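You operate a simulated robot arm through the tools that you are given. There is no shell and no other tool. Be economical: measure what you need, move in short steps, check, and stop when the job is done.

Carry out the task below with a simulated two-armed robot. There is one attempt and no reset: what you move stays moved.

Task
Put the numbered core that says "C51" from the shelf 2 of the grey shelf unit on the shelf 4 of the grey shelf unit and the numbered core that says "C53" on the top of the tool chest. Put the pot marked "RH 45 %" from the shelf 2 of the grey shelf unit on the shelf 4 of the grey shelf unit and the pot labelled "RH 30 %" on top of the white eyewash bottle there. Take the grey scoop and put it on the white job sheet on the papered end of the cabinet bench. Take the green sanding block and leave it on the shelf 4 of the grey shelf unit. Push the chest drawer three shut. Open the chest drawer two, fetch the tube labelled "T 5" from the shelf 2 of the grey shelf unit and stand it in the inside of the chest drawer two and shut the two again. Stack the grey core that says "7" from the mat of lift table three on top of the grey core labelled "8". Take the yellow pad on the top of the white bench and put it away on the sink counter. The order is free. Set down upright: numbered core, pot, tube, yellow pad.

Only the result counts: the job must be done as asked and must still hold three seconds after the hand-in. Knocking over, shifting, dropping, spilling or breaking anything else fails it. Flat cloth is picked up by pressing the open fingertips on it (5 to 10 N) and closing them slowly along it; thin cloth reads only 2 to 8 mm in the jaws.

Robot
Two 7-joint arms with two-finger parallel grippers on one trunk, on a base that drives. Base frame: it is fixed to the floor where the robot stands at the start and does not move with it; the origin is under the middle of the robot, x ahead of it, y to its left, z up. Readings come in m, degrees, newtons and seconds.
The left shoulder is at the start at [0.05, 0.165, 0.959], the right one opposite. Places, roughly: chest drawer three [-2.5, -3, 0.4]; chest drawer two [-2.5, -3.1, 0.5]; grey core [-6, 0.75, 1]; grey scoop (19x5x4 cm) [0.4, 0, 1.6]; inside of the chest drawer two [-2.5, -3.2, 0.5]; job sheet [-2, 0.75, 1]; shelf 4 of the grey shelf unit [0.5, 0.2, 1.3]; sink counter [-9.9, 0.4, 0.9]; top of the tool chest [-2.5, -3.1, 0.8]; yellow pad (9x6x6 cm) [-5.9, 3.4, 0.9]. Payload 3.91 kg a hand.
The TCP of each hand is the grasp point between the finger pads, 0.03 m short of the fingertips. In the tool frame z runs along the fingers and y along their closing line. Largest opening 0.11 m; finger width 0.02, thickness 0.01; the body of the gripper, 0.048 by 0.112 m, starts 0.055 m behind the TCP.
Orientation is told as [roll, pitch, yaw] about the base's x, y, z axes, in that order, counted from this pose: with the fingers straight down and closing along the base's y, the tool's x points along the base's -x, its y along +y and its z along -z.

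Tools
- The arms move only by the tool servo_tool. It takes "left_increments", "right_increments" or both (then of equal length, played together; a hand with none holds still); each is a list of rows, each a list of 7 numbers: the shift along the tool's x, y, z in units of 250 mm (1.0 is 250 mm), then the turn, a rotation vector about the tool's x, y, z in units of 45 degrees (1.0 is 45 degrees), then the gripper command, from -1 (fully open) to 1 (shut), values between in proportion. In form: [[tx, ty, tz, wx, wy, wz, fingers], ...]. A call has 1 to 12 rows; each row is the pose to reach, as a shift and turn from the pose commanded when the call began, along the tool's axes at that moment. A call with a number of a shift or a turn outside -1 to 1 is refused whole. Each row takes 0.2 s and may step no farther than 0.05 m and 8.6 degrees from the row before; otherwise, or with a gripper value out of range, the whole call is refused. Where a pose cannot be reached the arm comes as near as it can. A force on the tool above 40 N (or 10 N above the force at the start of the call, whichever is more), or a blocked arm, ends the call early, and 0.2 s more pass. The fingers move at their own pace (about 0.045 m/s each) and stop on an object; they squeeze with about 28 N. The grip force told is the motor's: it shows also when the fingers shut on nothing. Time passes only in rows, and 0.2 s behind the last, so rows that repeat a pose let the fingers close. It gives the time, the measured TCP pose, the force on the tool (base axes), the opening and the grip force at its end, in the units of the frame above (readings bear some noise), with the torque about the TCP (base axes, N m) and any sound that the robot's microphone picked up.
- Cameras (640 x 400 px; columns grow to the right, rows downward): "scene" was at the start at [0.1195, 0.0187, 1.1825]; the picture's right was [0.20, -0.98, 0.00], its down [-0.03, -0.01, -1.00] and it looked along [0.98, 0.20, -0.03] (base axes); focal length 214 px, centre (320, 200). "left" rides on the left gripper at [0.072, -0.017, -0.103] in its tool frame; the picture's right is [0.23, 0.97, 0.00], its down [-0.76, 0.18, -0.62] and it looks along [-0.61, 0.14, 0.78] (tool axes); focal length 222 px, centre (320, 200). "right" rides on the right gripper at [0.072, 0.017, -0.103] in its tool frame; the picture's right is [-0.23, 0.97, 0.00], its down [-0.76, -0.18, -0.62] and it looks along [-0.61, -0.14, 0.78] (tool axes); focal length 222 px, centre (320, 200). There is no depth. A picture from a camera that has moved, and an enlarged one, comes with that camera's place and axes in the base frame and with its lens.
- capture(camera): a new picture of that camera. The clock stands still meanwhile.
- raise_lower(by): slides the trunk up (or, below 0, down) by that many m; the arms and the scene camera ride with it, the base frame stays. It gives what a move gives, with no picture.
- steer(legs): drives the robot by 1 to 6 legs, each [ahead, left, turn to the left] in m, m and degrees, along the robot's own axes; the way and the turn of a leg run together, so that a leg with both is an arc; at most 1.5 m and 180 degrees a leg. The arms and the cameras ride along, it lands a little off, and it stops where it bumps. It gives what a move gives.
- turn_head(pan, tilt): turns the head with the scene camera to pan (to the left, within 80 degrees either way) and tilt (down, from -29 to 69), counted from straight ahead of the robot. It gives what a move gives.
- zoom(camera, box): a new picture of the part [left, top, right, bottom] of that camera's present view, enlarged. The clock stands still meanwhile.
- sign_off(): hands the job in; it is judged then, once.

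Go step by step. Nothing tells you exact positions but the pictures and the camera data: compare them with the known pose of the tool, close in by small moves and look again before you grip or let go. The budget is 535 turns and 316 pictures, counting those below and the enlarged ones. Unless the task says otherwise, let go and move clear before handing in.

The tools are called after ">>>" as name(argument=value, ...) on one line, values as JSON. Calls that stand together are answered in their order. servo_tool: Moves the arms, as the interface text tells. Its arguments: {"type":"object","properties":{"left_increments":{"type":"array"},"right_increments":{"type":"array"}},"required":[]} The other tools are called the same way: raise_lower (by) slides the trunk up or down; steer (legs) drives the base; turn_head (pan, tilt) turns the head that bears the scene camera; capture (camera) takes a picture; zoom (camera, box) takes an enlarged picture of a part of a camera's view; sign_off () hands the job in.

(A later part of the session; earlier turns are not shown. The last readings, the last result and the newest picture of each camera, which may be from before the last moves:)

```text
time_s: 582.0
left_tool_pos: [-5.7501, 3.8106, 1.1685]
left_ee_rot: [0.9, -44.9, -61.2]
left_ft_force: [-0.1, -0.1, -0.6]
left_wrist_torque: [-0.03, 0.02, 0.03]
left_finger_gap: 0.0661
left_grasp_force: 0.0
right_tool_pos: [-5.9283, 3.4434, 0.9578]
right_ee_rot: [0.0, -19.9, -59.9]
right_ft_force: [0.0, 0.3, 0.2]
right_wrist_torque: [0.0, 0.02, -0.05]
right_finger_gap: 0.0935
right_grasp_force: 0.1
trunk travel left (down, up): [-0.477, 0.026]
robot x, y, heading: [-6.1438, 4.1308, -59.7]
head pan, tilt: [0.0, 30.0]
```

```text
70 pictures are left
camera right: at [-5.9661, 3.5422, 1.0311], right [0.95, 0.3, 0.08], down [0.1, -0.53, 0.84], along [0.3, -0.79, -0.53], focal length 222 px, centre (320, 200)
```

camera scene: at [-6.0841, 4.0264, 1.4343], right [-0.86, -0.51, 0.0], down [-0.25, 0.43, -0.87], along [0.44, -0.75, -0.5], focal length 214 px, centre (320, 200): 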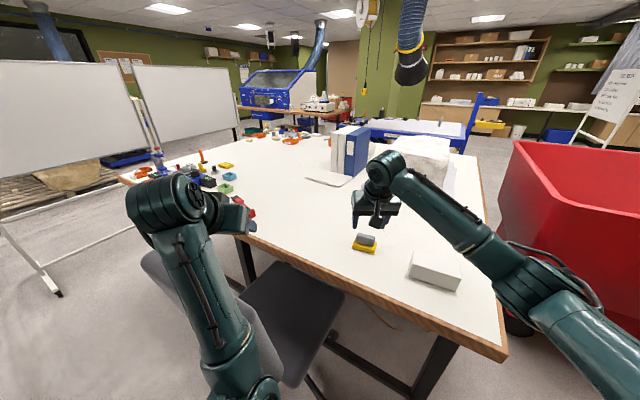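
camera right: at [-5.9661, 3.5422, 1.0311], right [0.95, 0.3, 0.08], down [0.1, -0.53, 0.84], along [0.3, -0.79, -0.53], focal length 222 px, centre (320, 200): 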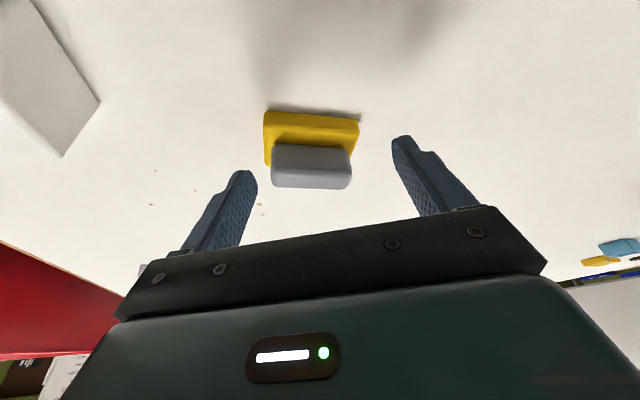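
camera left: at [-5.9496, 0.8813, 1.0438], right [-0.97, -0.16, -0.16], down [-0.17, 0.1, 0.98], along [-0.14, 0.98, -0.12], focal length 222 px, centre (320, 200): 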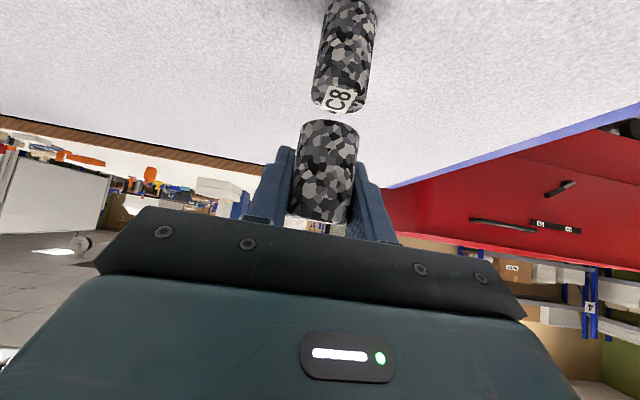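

>>> servo_tool(right_increments=[[0.01, -0.005, 0.03, 0, 0, 0, -0.7], [0.022, -0.01, 0.06, 0, 0, 0, -0.7], [0.022, -0.01, 0.06, 0, 0, 0, 0], [0.022, -0.01, 0.06, 0, 0, 0, 1], [0.022, -0.01, 0.06, 0, 0, 0, 1], [0.022, -0.01, 0.06, 0, 0, 0, 1]])

>>> capture(camera="right")

```text
time_s: 583.4
left_tool_pos: [-5.7497, 3.8118, 1.1686]
left_ee_rot: [0.8, -44.8, -61.2]
left_ft_force: [-0.2, 0.0, -0.1]
left_wrist_torque: [-0.02, 0.02, -0.02]
left_finger_gap: 0.0661
left_grasp_force: 0.0
right_tool_pos: [-5.9314, 3.4424, 0.9444]
right_ee_rot: [0.0, -19.8, -59.9]
right_ft_force: [-0.6, -0.1, 0.1]
right_wrist_torque: [-0.01, -0.03, -0.02]
right_finger_gap: 0.0057
right_grasp_force: 0.1
trunk travel left (down, up): [-0.477, 0.026]
robot x, y, heading: [-6.1495, 4.1277, -59.7]
head pan, tilt: [0.0, 30.0]
```

```text
69 pictures are left
camera right: at [-5.9694, 3.54, 1.0169], right [0.95, 0.3, 0.08], down [0.1, -0.53, 0.85], along [0.3, -0.79, -0.53], focal length 222 px, centre (320, 200)
```

right: 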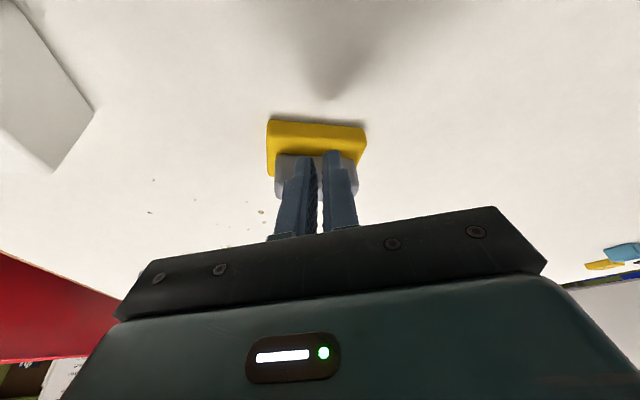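

The fingers closed short of the pad. Triangulating again, the bench top is lower (≈0.85) and the pad is about 6 cm farther ahead. I'll reopen, go up slightly, move forward and look.

>>> servo_tool(right_increments=[[-0.02, 0, -0.05, 0, 0, 0, -0.7], [-0.1, 0, 0.0, 0, 0, 0, -0.7], [-0.2, 0, 0.04, 0, 0, 0, -0.7], [-0.255, 0, 0.06, 0, 0, 0, -0.7]])

>>> capture(camera="right")

>>> zoom(camera="scene", box=[320, 180, 440, 280])

```text
time_s: 584.4
left_tool_pos: [-5.751, 3.8118, 1.1679]
left_ee_rot: [0.8, -44.9, -61.3]
left_ft_force: [-0.1, 0.7, -0.4]
left_wrist_torque: [0.0, -0.04, 0.0]
left_finger_gap: 0.0659
left_grasp_force: 0.2
right_tool_pos: [-5.9287, 3.4345, 0.9551]
right_ee_rot: [-0.1, -20.0, -59.9]
right_ft_force: [-0.4, 0.0, 0.3]
right_wrist_torque: [-0.01, 0.02, -0.01]
right_finger_gap: 0.0937
right_grasp_force: 0.3
right hand out of reach, approached as far as the arm can: row 2, 3, 4
trunk travel left (down, up): [-0.477, 0.026]
robot x, y, heading: [-6.1476, 4.1273, -59.6]
head pan, tilt: [0.0, 30.0]
```

```text
68 pictures are left
camera right: at [-5.9667, 3.5336, 1.028], right [0.95, 0.3, 0.08], down [0.1, -0.53, 0.85], along [0.3, -0.8, -0.53], focal length 222 px, centre (320, 200)
```

right: 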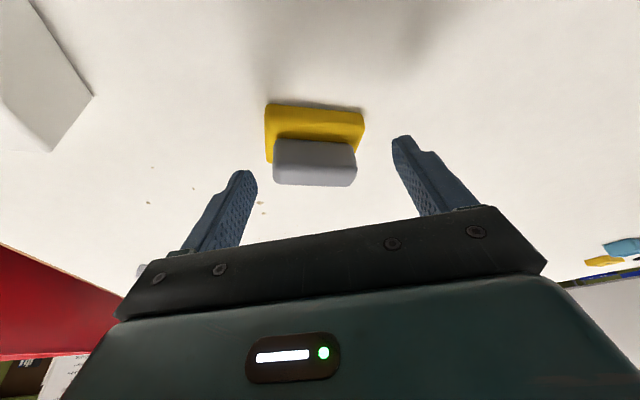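

```text
4.00 times, centred on (380, 230) of scene
camera zoom: at [-6.0846, 4.0267, 1.4343], right [-0.86, -0.51, 0.0], down [-0.25, 0.43, -0.87], along [0.44, -0.75, -0.5], focal length 858 px, centre (80, 80)
```

zoom: 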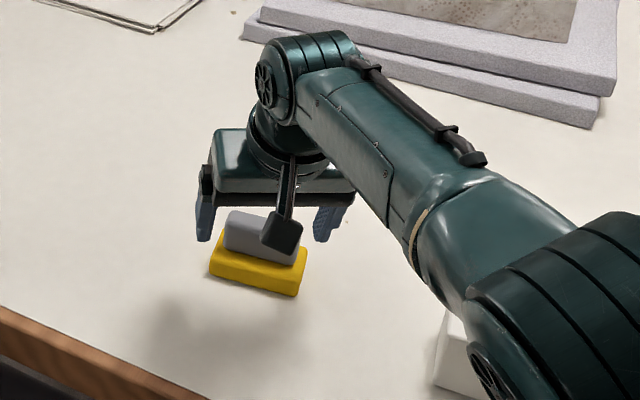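

Triangulation now gives a consistent table height of z≈0.85, with the pad centre 5 cm farther ahead. I'll drive 0.12 m closer and then position the hand.

>>> servo_tool(right_increments=[[0.1, 0, -0.1, 0, 0, 0, -0.7], [0.2, 0, -0.16, 0, 0, 0, -0.7]])

>>> steer(legs=[[0.12, 0, 0]])

>>> capture(camera="right")

```text
time_s: 585.0
left_tool_pos: [-5.7498, 3.8107, 1.1686]
left_ee_rot: [0.8, -44.8, -61.3]
left_ft_force: [0.3, -0.4, -0.7]
left_wrist_torque: [-0.01, -0.02, -0.01]
left_finger_gap: 0.0661
left_grasp_force: 0.1
right_tool_pos: [-5.9576, 3.4869, 0.9736]
right_ee_rot: [0.1, -19.8, -60.0]
right_ft_force: [-0.8, -0.2, -0.7]
right_wrist_torque: [0.03, -0.02, 0.01]
right_finger_gap: 0.0935
right_grasp_force: 0.1
trunk travel left (down, up): [-0.477, 0.026]
robot x, y, heading: [-6.143, 4.1322, -59.8]
head pan, tilt: [0.0, 30.0]
```

```text
time_s: 586.2
left_tool_pos: [-5.6877, 3.7087, 1.1673]
left_ee_rot: [0.8, -44.8, -61.1]
left_ft_force: [0.3, 0.2, -0.6]
left_wrist_torque: [0.0, -0.03, -0.03]
left_finger_gap: 0.0659
left_grasp_force: 0.1
right_tool_pos: [-5.8941, 3.3832, 0.9729]
right_ee_rot: [0.1, -19.8, -59.7]
right_ft_force: [0.4, 0.2, -0.8]
right_wrist_torque: [0.02, 0.0, -0.02]
right_finger_gap: 0.0937
right_grasp_force: 0.1
trunk travel left (down, up): [-0.477, 0.026]
robot x, y, heading: [-6.0857, 4.0285, -59.9]
head pan, tilt: [0.0, 30.0]
```

```text
66 pictures are left
camera right: at [-5.933, 3.4815, 1.0465], right [0.95, 0.31, 0.08], down [0.1, -0.53, 0.84], along [0.3, -0.79, -0.53], focal length 222 px, centre (320, 200)
```

right: 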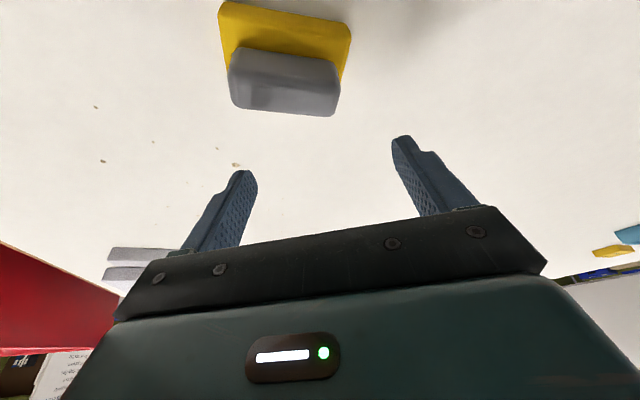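

>>> servo_tool(right_increments=[[0.08, -0.044, 0.0, 0, 0, 0, -0.7], [0.1, -0.044, 0.08, 0, 0, 0, -0.7], [0.135, -0.044, 0.15, 0, 0, 0, -0.7], [0.17, -0.044, 0.205, 0, 0, 0, -0.7]])

>>> capture(camera="right")

>>> zoom(camera="scene", box=[320, 200, 440, 300])

```text
time_s: 587.2
left_tool_pos: [-5.6884, 3.7093, 1.1685]
left_ee_rot: [0.8, -45.0, -61.1]
left_ft_force: [-0.3, 0.1, 0.0]
left_wrist_torque: [0.0, 0.01, 0.02]
left_finger_gap: 0.0661
left_grasp_force: 0.1
right_tool_pos: [-5.9146, 3.3982, 0.9136]
right_ee_rot: [-0.1, -20.3, -59.7]
right_ft_force: [-1.4, 0.0, 7.4]
right_wrist_torque: [-0.17, 0.32, 0.01]
right_finger_gap: 0.0937
right_grasp_force: 0.2
trunk travel left (down, up): [-0.477, 0.026]
robot x, y, heading: [-6.0841, 4.0273, -59.3]
head pan, tilt: [0.0, 30.0]
```

```text
65 pictures are left
camera right: at [-5.9534, 3.4963, 0.9856], right [0.95, 0.31, 0.08], down [0.1, -0.52, 0.85], along [0.3, -0.8, -0.52], focal length 222 px, centre (320, 200)
```

right: 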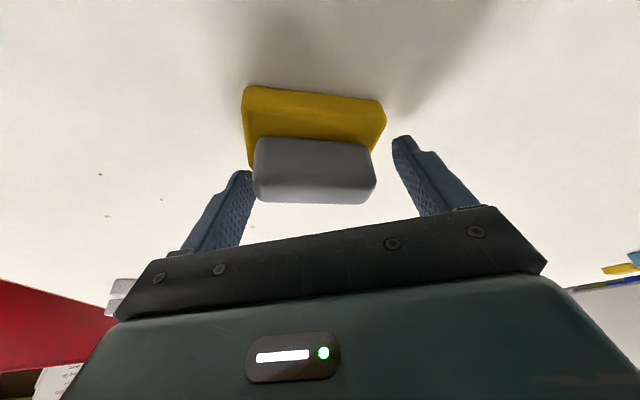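

```text
4.00 times, centred on (380, 250) of scene
camera zoom: at [-6.0238, 3.9243, 1.4347], right [-0.86, -0.51, 0.0], down [-0.25, 0.43, -0.87], along [0.44, -0.75, -0.5], focal length 858 px, centre (80, 0)
```

zoom: 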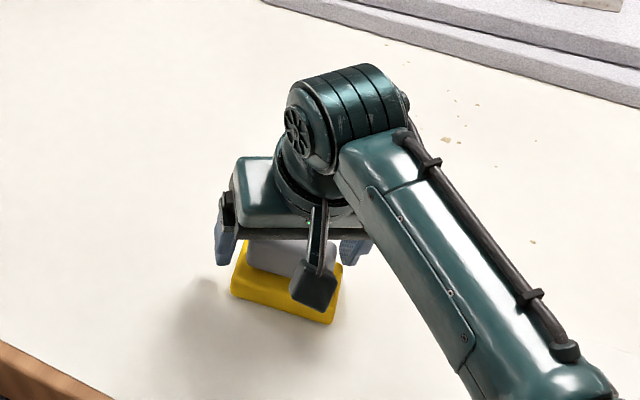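

One fingertip touches the base edge. I'll raise 4 mm, centre and close.

>>> servo_tool(right_increments=[[-0.012, -0.014, -0.02, 0, 0, 0, -0.7], [-0.012, -0.014, -0.02, 0, 0, 0, 0.0], [-0.012, -0.014, -0.02, 0, 0, 0, 1], [-0.012, -0.014, -0.02, 0, 0, 0, 1], [-0.012, -0.014, -0.02, 0, 0, 0, 1]])

>>> capture(camera="right")

```text
time_s: 588.4
left_tool_pos: [-5.6879, 3.7074, 1.1685]
left_ee_rot: [0.8, -44.8, -61.1]
left_ft_force: [0.1, 0.3, 0.5]
left_wrist_torque: [0.01, -0.01, -0.02]
left_finger_gap: 0.0661
left_grasp_force: 0.1
right_tool_pos: [-5.9181, 3.3963, 0.9173]
right_ee_rot: [0.1, -19.9, -59.7]
right_ft_force: [-0.5, -0.1, 0.3]
right_wrist_torque: [0.0, -0.03, 0.03]
right_finger_gap: 0.0735
right_grasp_force: 28.1
trunk travel left (down, up): [-0.477, 0.026]
robot x, y, heading: [-6.0835, 4.0258, -59.6]
head pan, tilt: [0.0, 30.0]
```

```text
63 pictures are left
camera right: at [-5.9556, 3.4936, 0.9895], right [0.95, 0.31, 0.08], down [0.1, -0.53, 0.85], along [0.3, -0.79, -0.53], focal length 222 px, centre (320, 200)
```

right: 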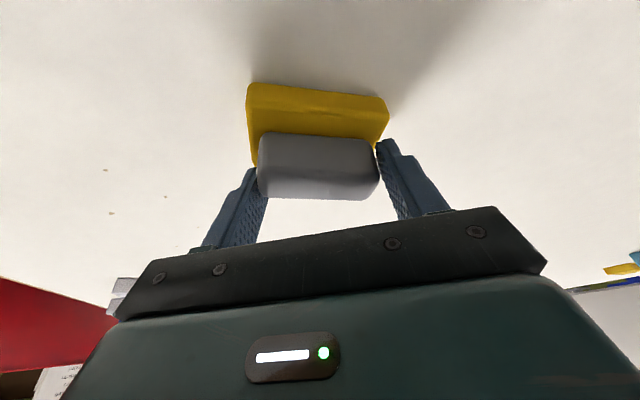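

Gripped on the knob (73.5 mm). Lifting.

>>> servo_tool(right_increments=[[-0.04, 0, -0.11, 0, 0, 0, 1], [-0.08, 0, -0.22, 0, 0, 0, 1], [-0.12, 0, -0.33, 0, 0, 0, 1], [-0.164, 0, -0.45, 0, 0, 0, 1]])

>>> capture(camera="right")

```text
time_s: 589.4
left_tool_pos: [-5.6882, 3.7096, 1.1681]
left_ee_rot: [0.8, -44.8, -61.1]
left_ft_force: [0.3, 0.4, -0.5]
left_wrist_torque: [0.0, 0.01, 0.0]
left_finger_gap: 0.0658
left_grasp_force: 0.0
right_tool_pos: [-5.9179, 3.3926, 1.0386]
right_ee_rot: [0.1, -19.9, -59.7]
right_ft_force: [1.0, -0.5, -1.1]
right_wrist_torque: [-0.02, 0.01, -0.04]
right_finger_gap: 0.0735
right_grasp_force: 28.4
trunk travel left (down, up): [-0.477, 0.026]
robot x, y, heading: [-6.0881, 4.0265, -59.5]
head pan, tilt: [0.0, 30.0]
```

```text
62 pictures are left
camera right: at [-5.9561, 3.4909, 1.1116], right [0.95, 0.31, 0.08], down [0.1, -0.52, 0.85], along [0.3, -0.79, -0.53], focal length 222 px, centre (320, 200)
```

right: 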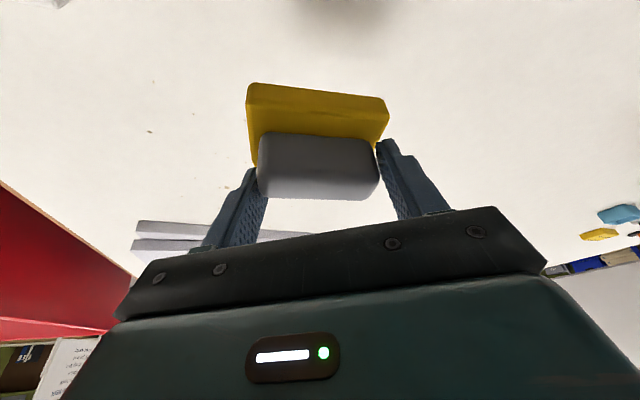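

Pad in hand. I'll back away from the bench, tuck the right hand and turn east.

>>> steer(legs=[[-0.4, 0, 0]])

>>> servo_tool(right_increments=[[0.11, 0, -0.12, 0, 0, 0, 1], [0.22, 0, -0.24, 0, 0, 0, 1], [0.33, 0, -0.36, 0, 0, 0, 1], [0.44, 0, -0.48, 0, 0, 0, 1], [0.55, 0, -0.6, 0, 0, 0, 1], [0.66, 0, -0.72, 0, 0, 0, 1], [0.762, 0, -0.83, 0, 0, 0, 1]])

>>> steer(legs=[[0, 0, 60]])

>>> turn_head(pan=0, tilt=25)

>>> capture(camera="scene")

```text
time_s: 591.9
left_tool_pos: [-5.8858, 4.0487, 1.1675]
left_ee_rot: [1.0, -44.9, -60.5]
left_ft_force: [-0.9, 0.5, -0.3]
left_wrist_torque: [0.0, 0.0, 0.01]
left_finger_gap: 0.0659
left_grasp_force: 0.0
right_tool_pos: [-6.111, 3.7303, 1.0376]
right_ee_rot: [0.0, -19.9, -59.1]
right_ft_force: [-1.0, 0.8, -0.9]
right_wrist_torque: [-0.01, 0.02, 0.02]
right_finger_gap: 0.0737
right_grasp_force: 27.7
trunk travel left (down, up): [-0.477, 0.026]
robot x, y, heading: [-6.2851, 4.3616, -59.1]
head pan, tilt: [0.0, 30.0]
```

```text
time_s: 593.5
left_tool_pos: [-5.8858, 4.0485, 1.1694]
left_ee_rot: [0.9, -44.9, -60.5]
left_ft_force: [0.1, 0.2, -0.1]
left_wrist_torque: [-0.02, -0.02, 0.04]
left_finger_gap: 0.0659
left_grasp_force: 0.1
right_tool_pos: [-6.2396, 3.9462, 1.1703]
right_ee_rot: [0.0, -19.8, -59.0]
right_ft_force: [-0.6, -0.5, -0.2]
right_wrist_torque: [-0.03, 0.0, -0.04]
right_finger_gap: 0.0735
right_grasp_force: 28.0
trunk travel left (down, up): [-0.477, 0.026]
robot x, y, heading: [-6.285, 4.3635, -59.3]
head pan, tilt: [0.0, 30.0]
```

```text
time_s: 596.6
left_tool_pos: [-5.819, 4.5667, 1.1683]
left_ee_rot: [0.8, -45.0, 1.3]
left_ft_force: [0.5, -0.4, -0.3]
left_wrist_torque: [-0.01, -0.01, 0.02]
left_finger_gap: 0.0659
left_grasp_force: 0.1
right_tool_pos: [-5.8983, 4.2055, 1.1711]
right_ee_rot: [0.1, -19.9, 2.7]
right_ft_force: [-0.2, -0.2, -1.5]
right_wrist_torque: [-0.03, 0.05, -0.02]
right_finger_gap: 0.0734
right_grasp_force: 27.6
trunk travel left (down, up): [-0.477, 0.026]
robot x, y, heading: [-6.2855, 4.3603, 2.7]
head pan, tilt: [0.0, 30.0]
```

```text
time_s: 597.2
left_tool_pos: [-5.821, 4.5658, 1.1684]
left_ee_rot: [0.9, -44.9, 1.3]
left_ft_force: [-0.6, -0.2, 0.5]
left_wrist_torque: [-0.01, 0.0, -0.01]
left_finger_gap: 0.0659
left_grasp_force: 0.0
right_tool_pos: [-5.8968, 4.2052, 1.1695]
right_ee_rot: [0.0, -19.9, 2.7]
right_ft_force: [0.3, -1.0, -0.6]
right_wrist_torque: [-0.02, 0.06, -0.01]
right_finger_gap: 0.0734
right_grasp_force: 28.2
trunk travel left (down, up): [-0.477, 0.026]
robot x, y, heading: [-6.2885, 4.359, 3.0]
head pan, tilt: [0.0, 25.0]
```

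```text
61 pictures are left
camera scene: at [-6.1625, 4.3671, 1.4423], right [0.05, -1.0, 0.0], down [-0.42, -0.02, -0.91], along [0.91, 0.05, -0.42], focal length 214 px, centre (320, 200)
```

scene: 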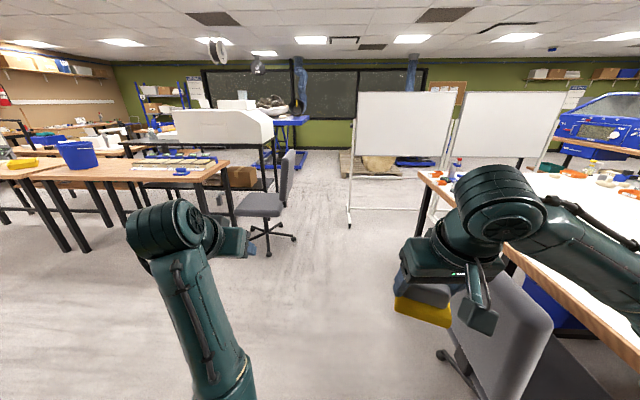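

I can see the gap ahead, with the chair on the left and the whiteboard foot on the right. I'll line up at y≈4.47 and advance.

>>> steer(legs=[[0, 0.11, -2.9], [1.3, 0, 0]])

>>> servo_tool(right_increments=[[-0.14, 0.11, 0.05, 0, 0, 0, 1], [-0.28, 0.22, 0.1, 0, 0, 0, 1], [-0.42, 0.33, 0.15, 0, 0, 0, 1], [-0.56, 0.44, 0.2, 0, 0, 0, 1], [-0.7, 0.55, 0.25, 0, 0, 0, 1], [-0.84, 0.62, 0.3, 0, 0, 0, 1], [-0.98, 0.62, 0.35, 0, 0, 0, 1]], left_increments=[[-0.11, 0, 0.07, 0, 0, 0, -0.2], [-0.22, 0, 0.14, 0, 0, 0, -0.2], [-0.33, 0, 0.21, 0, 0, 0, -0.2], [-0.44, 0, 0.28, 0, 0, 0, -0.2], [-0.55, 0, 0.35, 0, 0, 0, -0.2], [-0.66, 0, 0.42, 0, 0, 0, -0.2], [-0.77, 0, 0.49, 0, 0, 0, -0.2]])

>>> capture(camera="scene")

```text
time_s: 604.5
left_tool_pos: [-4.5209, 4.6289, 1.1683]
left_ee_rot: [0.9, -45.0, -2.6]
left_ft_force: [0.1, -0.5, -0.5]
left_wrist_torque: [0.03, 0.0, 0.01]
left_finger_gap: 0.066
left_grasp_force: 0.0
right_tool_pos: [-4.6221, 4.275, 1.1703]
right_ee_rot: [0.0, -19.9, -1.1]
right_ft_force: [0.4, -1.0, -0.7]
right_wrist_torque: [0.01, 0.02, 0.0]
right_finger_gap: 0.0734
right_grasp_force: 28.4
trunk travel left (down, up): [-0.477, 0.026]
robot x, y, heading: [-4.9984, 4.4562, -1.0]
head pan, tilt: [0.0, 25.0]
```

```text
time_s: 606.1
left_tool_pos: [-4.2961, 4.6208, 1.2158]
left_ee_rot: [0.8, -44.8, -2.5]
left_ft_force: [0.1, -0.1, 0.1]
left_wrist_torque: [0.01, 0.0, 0.01]
left_finger_gap: 0.0659
left_grasp_force: 0.0
right_tool_pos: [-4.3574, 4.4252, 1.1719]
right_ee_rot: [-0.1, -20.0, -1.1]
right_ft_force: [0.4, 0.1, 0.0]
right_wrist_torque: [0.0, 0.02, -0.02]
right_finger_gap: 0.0732
right_grasp_force: 28.0
trunk travel left (down, up): [-0.477, 0.026]
robot x, y, heading: [-5.001, 4.4545, -1.1]
head pan, tilt: [0.0, 25.0]
```

```text
60 pictures are left
camera scene: at [-4.8754, 4.4545, 1.4422], right [-0.02, -1.0, 0.0], down [-0.42, 0.01, -0.91], along [0.91, -0.02, -0.42], focal length 214 px, centre (320, 200)
```

scene: 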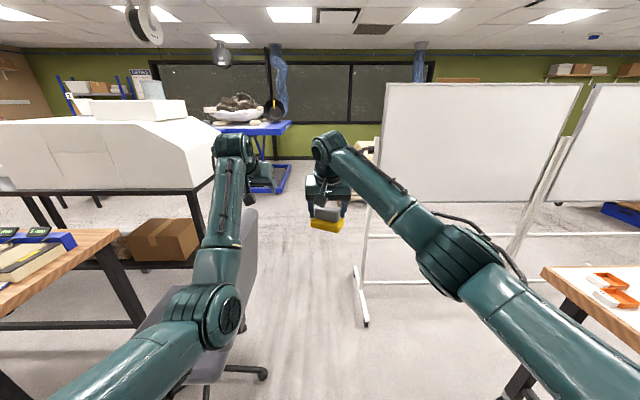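

I'll raise the left arm above the chair and shift 5 cm left so the right elbow clears the whiteboard edge.

>>> servo_tool(left_increments=[[-0.12, 0, -0.12, 0, 0, 0, -0.2], [-0.24, 0, -0.24, 0, 0, 0, -0.2], [-0.36, 0, -0.36, 0, 0, 0, -0.2], [-0.45, 0, -0.45, 0, 0, 0, -0.2]], right_increments=[[0, 0.03, 0, 0, 0, 0, 1], [0, 0.06, 0, 0, 0, 0, 1], [0, 0.09, 0, 0, 0, 0, 1], [0, 0.12, 0, 0, 0, 0, 1]])

>>> steer(legs=[[0, 0.05, 1.1], [0.35, 0, 0]])

>>> capture(camera="scene")

```text
time_s: 607.1
left_tool_pos: [-4.2981, 4.6194, 1.3785]
left_ee_rot: [0.8, -44.9, -2.6]
left_ft_force: [-0.7, 0.5, -0.3]
left_wrist_torque: [0.01, -0.03, 0.06]
left_finger_gap: 0.0662
left_grasp_force: 0.1
right_tool_pos: [-4.358, 4.4539, 1.1701]
right_ee_rot: [0.0, -19.9, -1.2]
right_ft_force: [0.0, 0.4, 0.0]
right_wrist_torque: [-0.01, 0.02, -0.02]
right_finger_gap: 0.0733
right_grasp_force: 28.6
trunk travel left (down, up): [-0.477, 0.026]
robot x, y, heading: [-5.0005, 4.4564, -0.8]
head pan, tilt: [0.0, 25.0]
```

```text
time_s: 609.9
left_tool_pos: [-3.9509, 4.6743, 1.3778]
left_ee_rot: [0.9, -44.8, -2.2]
left_ft_force: [0.2, 0.2, -0.5]
left_wrist_torque: [-0.03, -0.01, 0.0]
left_finger_gap: 0.066
left_grasp_force: 0.1
right_tool_pos: [-4.0106, 4.5083, 1.1708]
right_ee_rot: [0.0, -19.9, -0.7]
right_ft_force: [0.7, 1.0, -0.4]
right_wrist_torque: [0.0, -0.01, 0.01]
right_finger_gap: 0.0734
right_grasp_force: 27.9
trunk travel left (down, up): [-0.477, 0.026]
robot x, y, heading: [-4.6502, 4.5015, -0.7]
head pan, tilt: [0.0, 25.0]
```

```text
59 pictures are left
camera scene: at [-4.5275, 4.5032, 1.4423], right [-0.01, -1.0, 0.0], down [-0.42, 0.0, -0.91], along [0.91, -0.01, -0.42], focal length 214 px, centre (320, 200)
```

scene: 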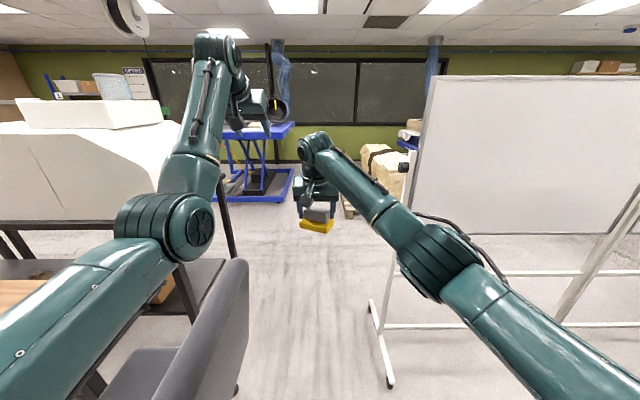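

>>> steer(legs=[[0.5, 0, 0.7]])

>>> steer(legs=[[0.55, 0, 0]])

>>> steer(legs=[[0.6, 0, 0]])

>>> capture(camera="scene")

```text
time_s: 611.9
left_tool_pos: [-3.6492, 4.6725, 1.3756]
left_ee_rot: [0.8, -44.8, -2.1]
left_ft_force: [0.1, 0.6, -0.8]
left_wrist_torque: [0.01, 0.01, -0.01]
left_finger_gap: 0.0662
left_grasp_force: 0.0
right_tool_pos: [-3.7086, 4.5062, 1.1681]
right_ee_rot: [0.0, -19.7, -0.6]
right_ft_force: [1.4, -0.1, -1.3]
right_wrist_torque: [0.0, 0.04, -0.01]
right_finger_gap: 0.0735
right_grasp_force: 28.1
trunk travel left (down, up): [-0.477, 0.026]
robot x, y, heading: [-4.3485, 4.5015, -0.5]
head pan, tilt: [0.0, 25.0]
stopped in leg 1: the robot was blocked; the commanded pose is now the measured one
```

```text
time_s: 615.1
left_tool_pos: [-3.0912, 4.6623, 1.3787]
left_ee_rot: [1.0, -45.1, -2.4]
left_ft_force: [0.3, -0.6, 0.3]
left_wrist_torque: [0.01, 0.03, -0.02]
left_finger_gap: 0.0662
left_grasp_force: 0.1
right_tool_pos: [-3.1526, 4.4973, 1.1713]
right_ee_rot: [0.0, -20.0, -0.8]
right_ft_force: [0.3, -0.1, -0.3]
right_wrist_torque: [0.0, 0.0, 0.02]
right_finger_gap: 0.0735
right_grasp_force: 28.0
trunk travel left (down, up): [-0.477, 0.026]
robot x, y, heading: [-3.7915, 4.4928, -0.8]
head pan, tilt: [0.0, 25.0]
```

```text
time_s: 618.5
left_tool_pos: [-2.4871, 4.6324, 1.3795]
left_ee_rot: [0.9, -45.3, -3.6]
left_ft_force: [0.2, 0.4, 0.3]
left_wrist_torque: [0.01, 0.01, 0.02]
left_finger_gap: 0.0663
left_grasp_force: 0.1
right_tool_pos: [-2.5511, 4.4687, 1.1717]
right_ee_rot: [0.0, -19.9, -2.0]
right_ft_force: [-0.1, 0.0, -0.4]
right_wrist_torque: [0.01, 0.01, 0.0]
right_finger_gap: 0.0735
right_grasp_force: 28.5
trunk travel left (down, up): [-0.477, 0.026]
robot x, y, heading: [-3.1919, 4.479, -2.1]
head pan, tilt: [0.0, 25.0]
```

```text
58 pictures are left
camera scene: at [-3.0682, 4.4769, 1.4423], right [-0.03, -1.0, 0.0], down [-0.42, 0.01, -0.91], along [0.91, -0.03, -0.42], focal length 214 px, centre (320, 200)
```

scene: 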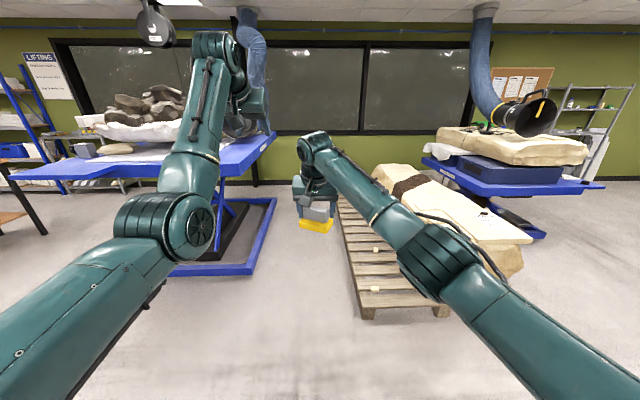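

A contact with the chair was reported in the first of those legs. I'll move clear, tuck the arms, turn and inspect the chair.

>>> steer(legs=[[0.42, 0, 2]])

>>> servo_tool(right_increments=[[0.13, -0.08, -0.05, 0, 0, 0, 1], [0.26, -0.16, -0.1, 0, 0, 0, 1], [0.39, -0.24, -0.15, 0, 0, 0, 1], [0.52, -0.32, -0.2, 0, 0, 0, 1], [0.65, -0.4, -0.25, 0, 0, 0, 1], [0.78, -0.48, -0.3, 0, 0, 0, 1], [0.9, -0.56, -0.34, 0, 0, 0, 1]], left_increments=[[0.15, 0, -0.02, 0, 0, 0, -0.2], [0.3, 0, -0.04, 0, 0, 0, -0.2], [0.45, 0, -0.06, 0, 0, 0, -0.2], [0.6, 0, -0.08, 0, 0, 0, -0.2], [0.75, 0, -0.1, 0, 0, 0, -0.2], [0.85, 0, -0.12, 0, 0, 0, -0.2], [0.95, 0, -0.14, 0, 0, 0, -0.2]])

>>> steer(legs=[[0, 0, -92]])

>>> turn_head(pan=-80, tilt=20)

>>> capture(camera="scene")

```text
time_s: 621.1
left_tool_pos: [-2.0854, 4.6516, 1.3794]
left_ee_rot: [1.0, -45.2, -1.5]
left_ft_force: [0.6, 0.0, 0.1]
left_wrist_torque: [0.0, 0.03, -0.01]
left_finger_gap: 0.0659
left_grasp_force: 0.0
right_tool_pos: [-2.1449, 4.4844, 1.1719]
right_ee_rot: [0.1, -20.0, 0.0]
right_ft_force: [0.3, 0.0, -1.7]
right_wrist_torque: [-0.02, 0.01, 0.02]
right_finger_gap: 0.0732
right_grasp_force: 28.1
trunk travel left (down, up): [-0.477, 0.026]
robot x, y, heading: [-2.7885, 4.4739, -0.1]
head pan, tilt: [0.0, 25.0]
```

```text
time_s: 622.7
left_tool_pos: [-2.2616, 4.6594, 1.2258]
left_ee_rot: [1.4, -45.8, -1.3]
left_ft_force: [0.4, -0.8, 0.9]
left_wrist_torque: [0.0, 0.0, 0.01]
left_finger_gap: 0.066
left_grasp_force: 0.1
left hand out of reach, approached as far as the arm can: row 5, 6, 7
right_tool_pos: [-2.3868, 4.3422, 1.1749]
right_ee_rot: [0.0, -20.1, 0.0]
right_ft_force: [-0.1, 0.2, -0.9]
right_wrist_torque: [-0.01, -0.05, 0.02]
right_finger_gap: 0.0733
right_grasp_force: 28.1
trunk travel left (down, up): [-0.477, 0.026]
robot x, y, heading: [-2.7837, 4.4731, 0.0]
head pan, tilt: [0.0, 25.0]
```

```text
time_s: 627.0
left_tool_pos: [-2.6222, 3.9428, 1.2224]
left_ee_rot: [1.5, -45.4, -94.1]
left_ft_force: [1.7, 0.1, 0.7]
left_wrist_torque: [0.0, 0.0, 0.0]
left_finger_gap: 0.0659
left_grasp_force: 0.0
right_tool_pos: [-2.935, 4.0805, 1.1747]
right_ee_rot: [0.0, -19.9, -92.6]
right_ft_force: [-0.3, -0.3, -1.2]
right_wrist_torque: [-0.01, 0.01, 0.01]
right_finger_gap: 0.0734
right_grasp_force: 28.0
trunk travel left (down, up): [-0.477, 0.026]
robot x, y, heading: [-2.7853, 4.4702, -92.5]
head pan, tilt: [0.0, 25.0]
```

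```text
time_s: 628.5
left_tool_pos: [-2.6219, 3.9414, 1.222]
left_ee_rot: [1.8, -45.5, -93.9]
left_ft_force: [-0.1, 0.4, -1.0]
left_wrist_torque: [0.01, 0.01, -0.03]
left_finger_gap: 0.066
left_grasp_force: 0.1
right_tool_pos: [-2.9347, 4.0805, 1.1745]
right_ee_rot: [0.0, -20.0, -92.4]
right_ft_force: [0.2, -0.4, -0.1]
right_wrist_torque: [-0.01, -0.01, 0.0]
right_finger_gap: 0.0736
right_grasp_force: 28.3
trunk travel left (down, up): [-0.477, 0.026]
robot x, y, heading: [-2.7847, 4.4755, -92.4]
head pan, tilt: [-80.0, 20.0]
```

```text
57 pictures are left
camera scene: at [-2.8767, 4.4326, 1.4504], right [-0.13, 0.99, 0.0], down [0.34, 0.05, -0.94], along [-0.93, -0.12, -0.34], focal length 214 px, centre (320, 200)
```

scene: 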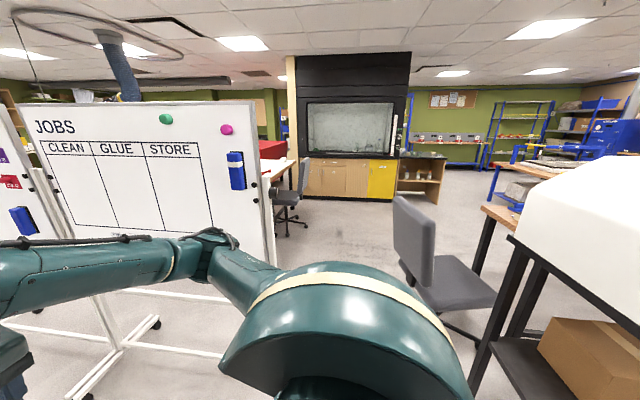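

>>> zoom(camera="scene", box=[370, 170, 530, 300])

```text
3.08 times, centred on (450, 235) of scene
camera zoom: at [-2.8767, 4.4326, 1.4504], right [-0.13, 0.99, 0.0], down [0.34, 0.05, -0.94], along [-0.93, -0.12, -0.34], focal length 660 px, centre (-80, 92)
```

zoom: 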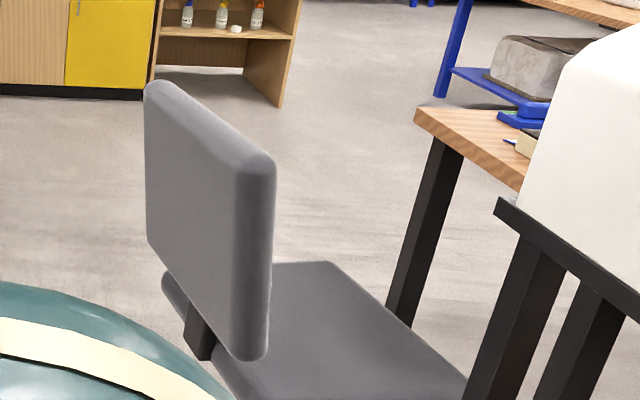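

The chair was swivelled and dragged about 13 cm east when my arm caught its back. I should put it back, so I'll lower the trunk, turn toward it and use the free left hand to take hold of the backrest edge.

>>> steer(legs=[[0, 0, -107]])

>>> raise_lower(by=-0.25)

>>> servo_tool(left_increments=[[0.033, -0.053, 0.08, 0, -0.093, 0, -1], [0.066, -0.107, 0.16, 0, -0.185, 0, -1], [0.1, -0.16, 0.24, 0, -0.278, 0, -1], [0.132, -0.213, 0.32, 0, -0.37, 0, -1], [0.165, -0.267, 0.4, 0, -0.463, 0, -1], [0.198, -0.32, 0.48, 0, -0.556, 0, -1]])

>>> servo_tool(left_increments=[[0, -0.08, 0, -0.104, 0, -0.038, -1], [0, -0.16, 0, -0.208, 0, -0.076, -1], [0, -0.24, 0, -0.313, 0, -0.114, -1], [0, -0.32, 0, -0.417, 0, -0.152, -1]])

>>> turn_head(pan=10, tilt=30)

>>> capture(camera="scene")

```text
time_s: 633.5
left_tool_pos: [-3.3406, 4.4872, 1.2216]
left_ee_rot: [1.8, -45.3, 157.6]
left_ft_force: [0.9, 0.4, -0.7]
left_wrist_torque: [-0.01, 0.0, -0.04]
left_finger_gap: 0.0659
left_grasp_force: 0.0
right_tool_pos: [-3.11, 4.7398, 1.174]
right_ee_rot: [0.0, -20.0, 159.1]
right_ft_force: [-1.1, 0.7, -0.7]
right_wrist_torque: [0.01, 0.03, 0.0]
right_finger_gap: 0.0735
right_grasp_force: 27.7
trunk travel left (down, up): [-0.477, 0.026]
robot x, y, heading: [-2.7815, 4.4724, 159.1]
head pan, tilt: [-80.0, 20.0]
```

```text
time_s: 636.0
left_tool_pos: [-3.3407, 4.4886, 0.9726]
left_ee_rot: [1.8, -45.5, 157.6]
left_ft_force: [0.6, -0.4, -0.5]
left_wrist_torque: [0.0, 0.0, 0.01]
left_finger_gap: 0.0662
left_grasp_force: 0.1
right_tool_pos: [-3.1098, 4.7411, 0.925]
right_ee_rot: [0.1, -20.0, 159.1]
right_ft_force: [-0.2, 0.6, -0.2]
right_wrist_torque: [0.0, -0.03, 0.0]
right_finger_gap: 0.0736
right_grasp_force: 27.5
trunk travel left (down, up): [-0.227, 0.276]
robot x, y, heading: [-2.7869, 4.4741, 159.2]
head pan, tilt: [-80.0, 20.0]
```

```text
time_s: 637.5
left_tool_pos: [-3.3771, 4.5849, 0.938]
left_ee_rot: [2.3, -79.7, 156.6]
left_ft_force: [-0.8, -0.6, -0.2]
left_wrist_torque: [0.04, 0.01, 0.01]
left_finger_gap: 0.1099
left_grasp_force: 0.1
right_tool_pos: [-3.1101, 4.7385, 0.9254]
right_ee_rot: [0.1, -20.0, 159.1]
right_ft_force: [0.0, 0.5, -0.7]
right_wrist_torque: [-0.03, 0.05, 0.02]
right_finger_gap: 0.0734
right_grasp_force: 28.0
trunk travel left (down, up): [-0.227, 0.276]
robot x, y, heading: [-2.7848, 4.4766, 159.1]
head pan, tilt: [-80.0, 20.0]
stopped in row 6 (left hand): the arm was blocked; the commanded pose is now the measured one
```

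```text
time_s: 638.5
left_tool_pos: [-3.35, 4.6612, 0.9366]
left_ee_rot: [-15.3, -78.4, -166.3]
left_ft_force: [-0.7, -0.4, -0.7]
left_wrist_torque: [-0.01, 0.02, -0.03]
left_finger_gap: 0.1103
left_grasp_force: 0.1
right_tool_pos: [-3.1101, 4.7406, 0.9238]
right_ee_rot: [0.0, -20.1, 159.1]
right_ft_force: [0.5, -0.2, -0.5]
right_wrist_torque: [0.01, -0.02, 0.01]
right_finger_gap: 0.0737
right_grasp_force: 27.9
trunk travel left (down, up): [-0.227, 0.276]
robot x, y, heading: [-2.7844, 4.4717, 159.3]
head pan, tilt: [-80.0, 20.0]
```

```text
time_s: 640.2
left_tool_pos: [-3.3505, 4.6604, 0.936]
left_ee_rot: [-14.9, -78.7, -166.7]
left_ft_force: [-0.5, -0.4, 0.1]
left_wrist_torque: [0.01, -0.04, 0.01]
left_finger_gap: 0.1099
left_grasp_force: 0.1
right_tool_pos: [-3.1113, 4.7392, 0.9248]
right_ee_rot: [0.0, -20.0, 159.1]
right_ft_force: [-0.4, -0.1, -0.7]
right_wrist_torque: [0.0, 0.01, 0.04]
right_finger_gap: 0.0734
right_grasp_force: 28.2
trunk travel left (down, up): [-0.227, 0.276]
robot x, y, heading: [-2.785, 4.4738, 159.2]
head pan, tilt: [10.0, 30.0]
```

```text
55 pictures are left
camera scene: at [-2.8994, 4.5017, 1.1844], right [0.19, 0.98, 0.0], down [0.49, -0.09, -0.87], along [-0.85, 0.16, -0.5], focal length 214 px, centre (320, 200)
```

scene: 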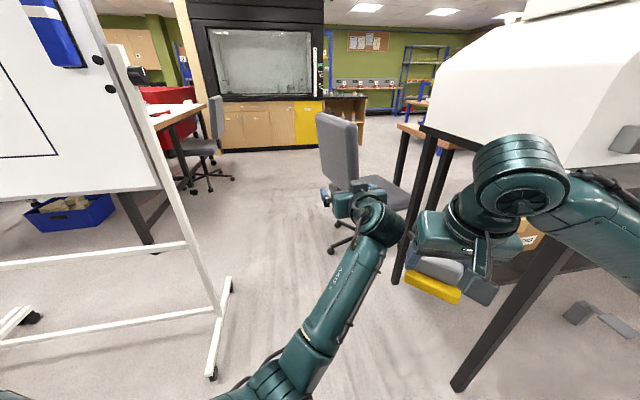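

The left hand points west toward the backrest. I'll move the right hand (with the pad) up and aside, then drive toward the backrest edge.

>>> servo_tool(right_increments=[[-0.07, -0.1, -0.19, 0, 0, 0, 1], [-0.14, -0.2, -0.38, 0, 0, 0, 1], [-0.205, -0.3, -0.564, 0, 0, 0, 1]])

>>> steer(legs=[[0.4, 0.02, 0]])

>>> capture(camera="scene")

>>> capture(camera="left")

```text
refused: row 1 steps farther than a row can; nothing moved
```

```text
time_s: 642.7
left_tool_pos: [-3.7316, 4.774, 0.942]
left_ee_rot: [-19.0, -78.9, -162.5]
left_ft_force: [0.0, 0.1, -0.8]
left_wrist_torque: [0.01, -0.01, 0.0]
left_finger_gap: 0.1103
left_grasp_force: 0.1
right_tool_pos: [-3.4908, 4.8549, 0.9288]
right_ee_rot: [-0.5, -20.5, 159.5]
right_ft_force: [0.4, -1.0, -1.0]
right_wrist_torque: [0.0, 0.01, -0.01]
right_finger_gap: 0.0736
right_grasp_force: 28.4
trunk travel left (down, up): [-0.227, 0.276]
robot x, y, heading: [-3.1665, 4.5964, 159.4]
head pan, tilt: [10.0, 30.0]
```

```text
54 pictures are left
camera scene: at [-3.2785, 4.6147, 1.1851], right [0.19, 0.98, 0.01], down [0.49, -0.08, -0.87], along [-0.85, 0.17, -0.49], focal length 214 px, centre (320, 200)
```

scene: 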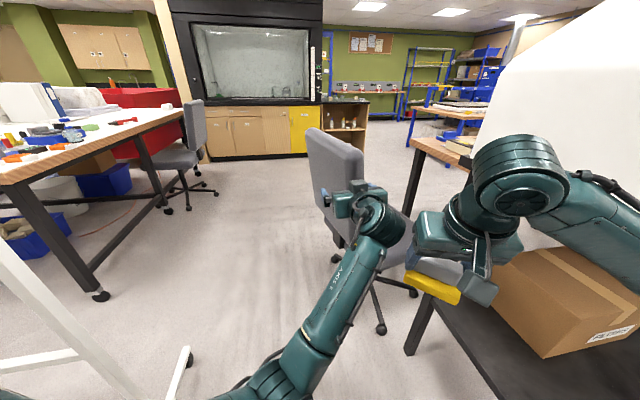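

```text
53 pictures are left
camera left: at [-3.6162, 4.7923, 0.8915], right [0.02, -0.96, -0.28], down [0.47, -0.24, 0.85], along [-0.88, -0.15, 0.44], focal length 222 px, centre (320, 200)
```

left: 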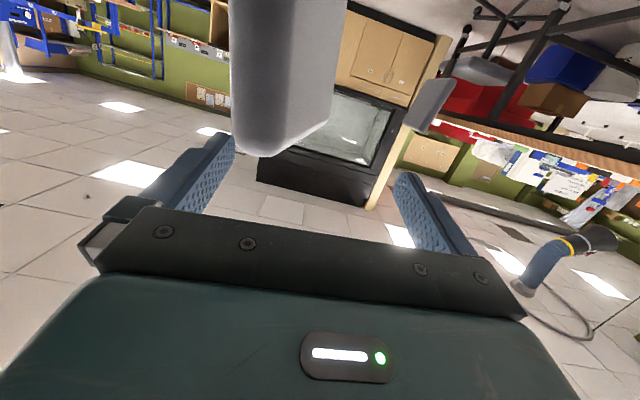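

>>> servo_tool(right_increments=[[-0.05, 0, -0.13, 0, 0, 0, 1], [-0.1, 0, -0.26, 0, 0, 0, 1], [-0.15, 0, -0.39, 0, 0, 0, 1], [-0.2, 0, -0.54, 0, 0, 0, 1]])

>>> turn_head(pan=-40, tilt=25)

>>> capture(camera="scene")

```text
time_s: 643.7
left_tool_pos: [-3.7358, 4.7828, 0.9369]
left_ee_rot: [-15.1, -78.7, -166.4]
left_ft_force: [-0.7, -0.1, 0.0]
left_wrist_torque: [0.02, -0.03, 0.03]
left_finger_gap: 0.1102
left_grasp_force: 0.1
right_tool_pos: [-3.4969, 4.8616, 1.0685]
right_ee_rot: [0.0, -19.8, 159.2]
right_ft_force: [-0.4, -0.5, -0.2]
right_wrist_torque: [0.0, 0.0, 0.0]
right_finger_gap: 0.0733
right_grasp_force: 27.6
trunk travel left (down, up): [-0.227, 0.276]
robot x, y, heading: [-3.1694, 4.6016, 159.1]
head pan, tilt: [10.0, 30.0]
```

```text
time_s: 644.9
left_tool_pos: [-3.7356, 4.7826, 0.936]
left_ee_rot: [-14.9, -78.7, -166.5]
left_ft_force: [-0.3, 0.2, 0.6]
left_wrist_torque: [0.0, 0.0, 0.06]
left_finger_gap: 0.11
left_grasp_force: 0.0
right_tool_pos: [-3.4974, 4.8607, 1.0664]
right_ee_rot: [0.1, -19.9, 159.3]
right_ft_force: [0.2, 0.5, -0.8]
right_wrist_torque: [0.03, 0.0, -0.02]
right_finger_gap: 0.0736
right_grasp_force: 28.4
trunk travel left (down, up): [-0.227, 0.276]
robot x, y, heading: [-3.1707, 4.6013, 159.2]
head pan, tilt: [-40.0, 25.0]
```

```text
52 pictures are left
camera scene: at [-3.2409, 4.6891, 1.1923], right [0.87, 0.49, 0.0], down [0.21, -0.37, -0.91], along [-0.44, 0.79, -0.42], focal length 214 px, centre (320, 200)
```

scene: 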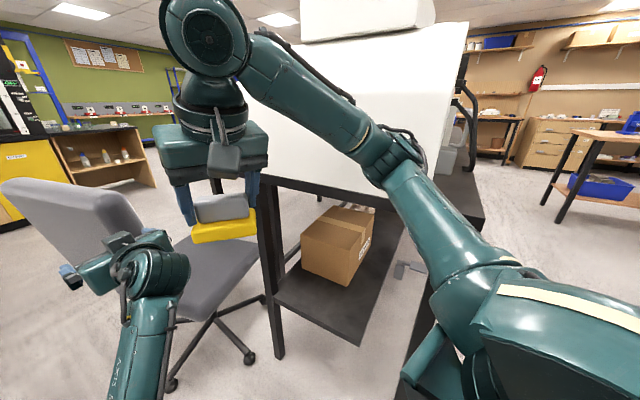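

>>> capture(camera="left")

```text
51 pictures are left
camera left: at [-3.6202, 4.7996, 0.8863], right [0.02, -0.96, -0.27], down [0.46, -0.23, 0.86], along [-0.89, -0.15, 0.44], focal length 222 px, centre (320, 200)
```

left: 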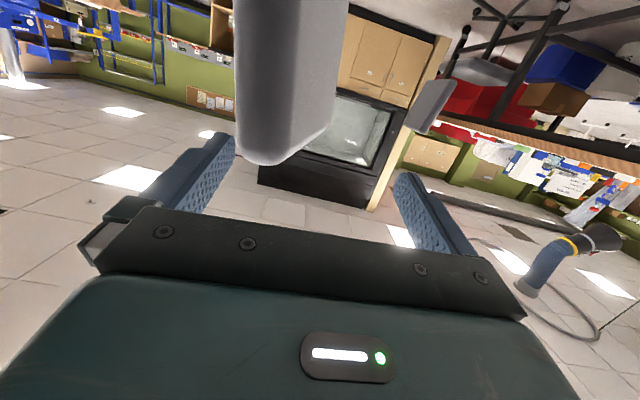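

The backrest edge lies straight ahead between the fingers. I'll drive 0.15 m forward and check.

>>> steer(legs=[[0.145, 0, 0]])

>>> capture(camera="left")

>>> turn_head(pan=0, tilt=35)

>>> capture(camera="scene")

```text
time_s: 646.2
left_tool_pos: [-3.8534, 4.7987, 0.9571]
left_ee_rot: [-28.9, -79.2, -152.9]
left_ft_force: [19.5, 5.8, 2.2]
left_wrist_torque: [0.0, 0.24, -1.2]
left_finger_gap: 0.1099
left_grasp_force: 0.1
right_tool_pos: [-3.6145, 4.8695, 1.0852]
right_ee_rot: [-1.7, -22.4, 160.0]
right_ft_force: [-0.3, -0.2, -1.3]
right_wrist_torque: [0.03, -0.01, 0.02]
right_finger_gap: 0.0733
right_grasp_force: 27.9
trunk travel left (down, up): [-0.227, 0.276]
robot x, y, heading: [-3.3065, 4.6363, 159.5]
head pan, tilt: [-40.0, 25.0]
```

```text
50 pictures are left
camera left: at [-3.7397, 4.8182, 0.9051], right [0.01, -0.95, -0.31], down [0.48, -0.27, 0.83], along [-0.88, -0.16, 0.46], focal length 222 px, centre (320, 200)
```

left: 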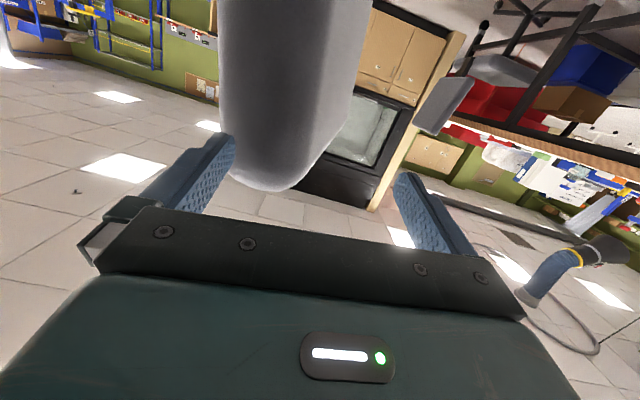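

```text
time_s: 647.3
left_tool_pos: [-3.8549, 4.8008, 0.9541]
left_ee_rot: [-28.1, -79.3, -154.1]
left_ft_force: [13.5, 3.6, 0.1]
left_wrist_torque: [-0.13, 0.07, -0.87]
left_finger_gap: 0.11
left_grasp_force: 0.0
right_tool_pos: [-3.615, 4.8696, 1.0874]
right_ee_rot: [-1.8, -22.6, 159.9]
right_ft_force: [0.2, 0.7, -0.6]
right_wrist_torque: [0.02, 0.01, -0.03]
right_finger_gap: 0.0734
right_grasp_force: 28.2
trunk travel left (down, up): [-0.227, 0.276]
robot x, y, heading: [-3.3017, 4.6404, 159.1]
head pan, tilt: [0.0, 35.0]
```

```text
49 pictures are left
camera scene: at [-3.3941, 4.6471, 1.1793], right [0.36, 0.93, 0.03], down [0.52, -0.17, -0.84], along [-0.78, 0.31, -0.55], focal length 214 px, centre (320, 200)
```

scene: 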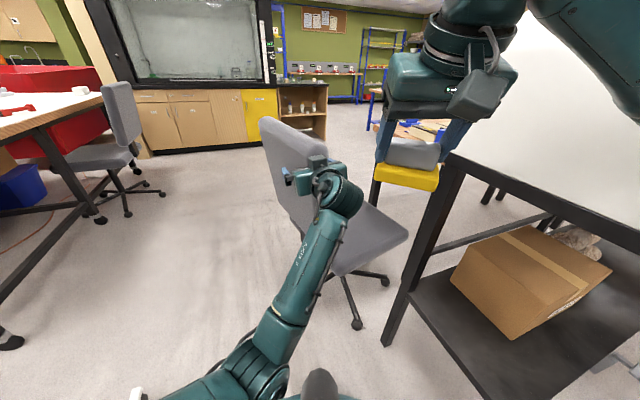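

The north finger is pressing on the backrest edge. I'll back off slightly and shift the hand to centre the edge between the fingers.

>>> steer(legs=[[-0.05, 0, 0]])

>>> capture(camera="left")

```text
time_s: 647.9
left_tool_pos: [-3.8548, 4.8049, 0.9498]
left_ee_rot: [-24.1, -79.0, -158.3]
left_ft_force: [-0.2, -0.5, 0.7]
left_wrist_torque: [-0.03, -0.01, -0.02]
left_finger_gap: 0.1101
left_grasp_force: 0.0
right_tool_pos: [-3.6158, 4.8709, 1.0903]
right_ee_rot: [-1.7, -22.9, 159.8]
right_ft_force: [0.1, 0.3, -0.3]
right_wrist_torque: [-0.04, 0.02, 0.01]
right_finger_gap: 0.0734
right_grasp_force: 27.7
trunk travel left (down, up): [-0.227, 0.276]
robot x, y, heading: [-3.2991, 4.6288, 159.0]
head pan, tilt: [0.0, 35.0]
stopped in leg 1: the robot was blocked; the commanded pose is now the measured one
```

```text
48 pictures are left
camera left: at [-3.7402, 4.8213, 0.8986], right [0.01, -0.95, -0.3], down [0.47, -0.26, 0.84], along [-0.88, -0.15, 0.45], focal length 222 px, centre (320, 200)
```

left: 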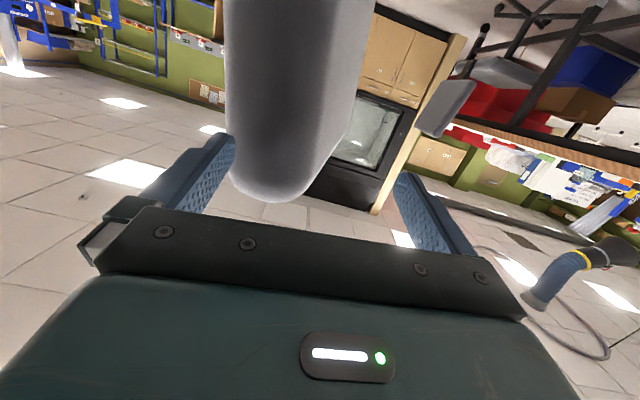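

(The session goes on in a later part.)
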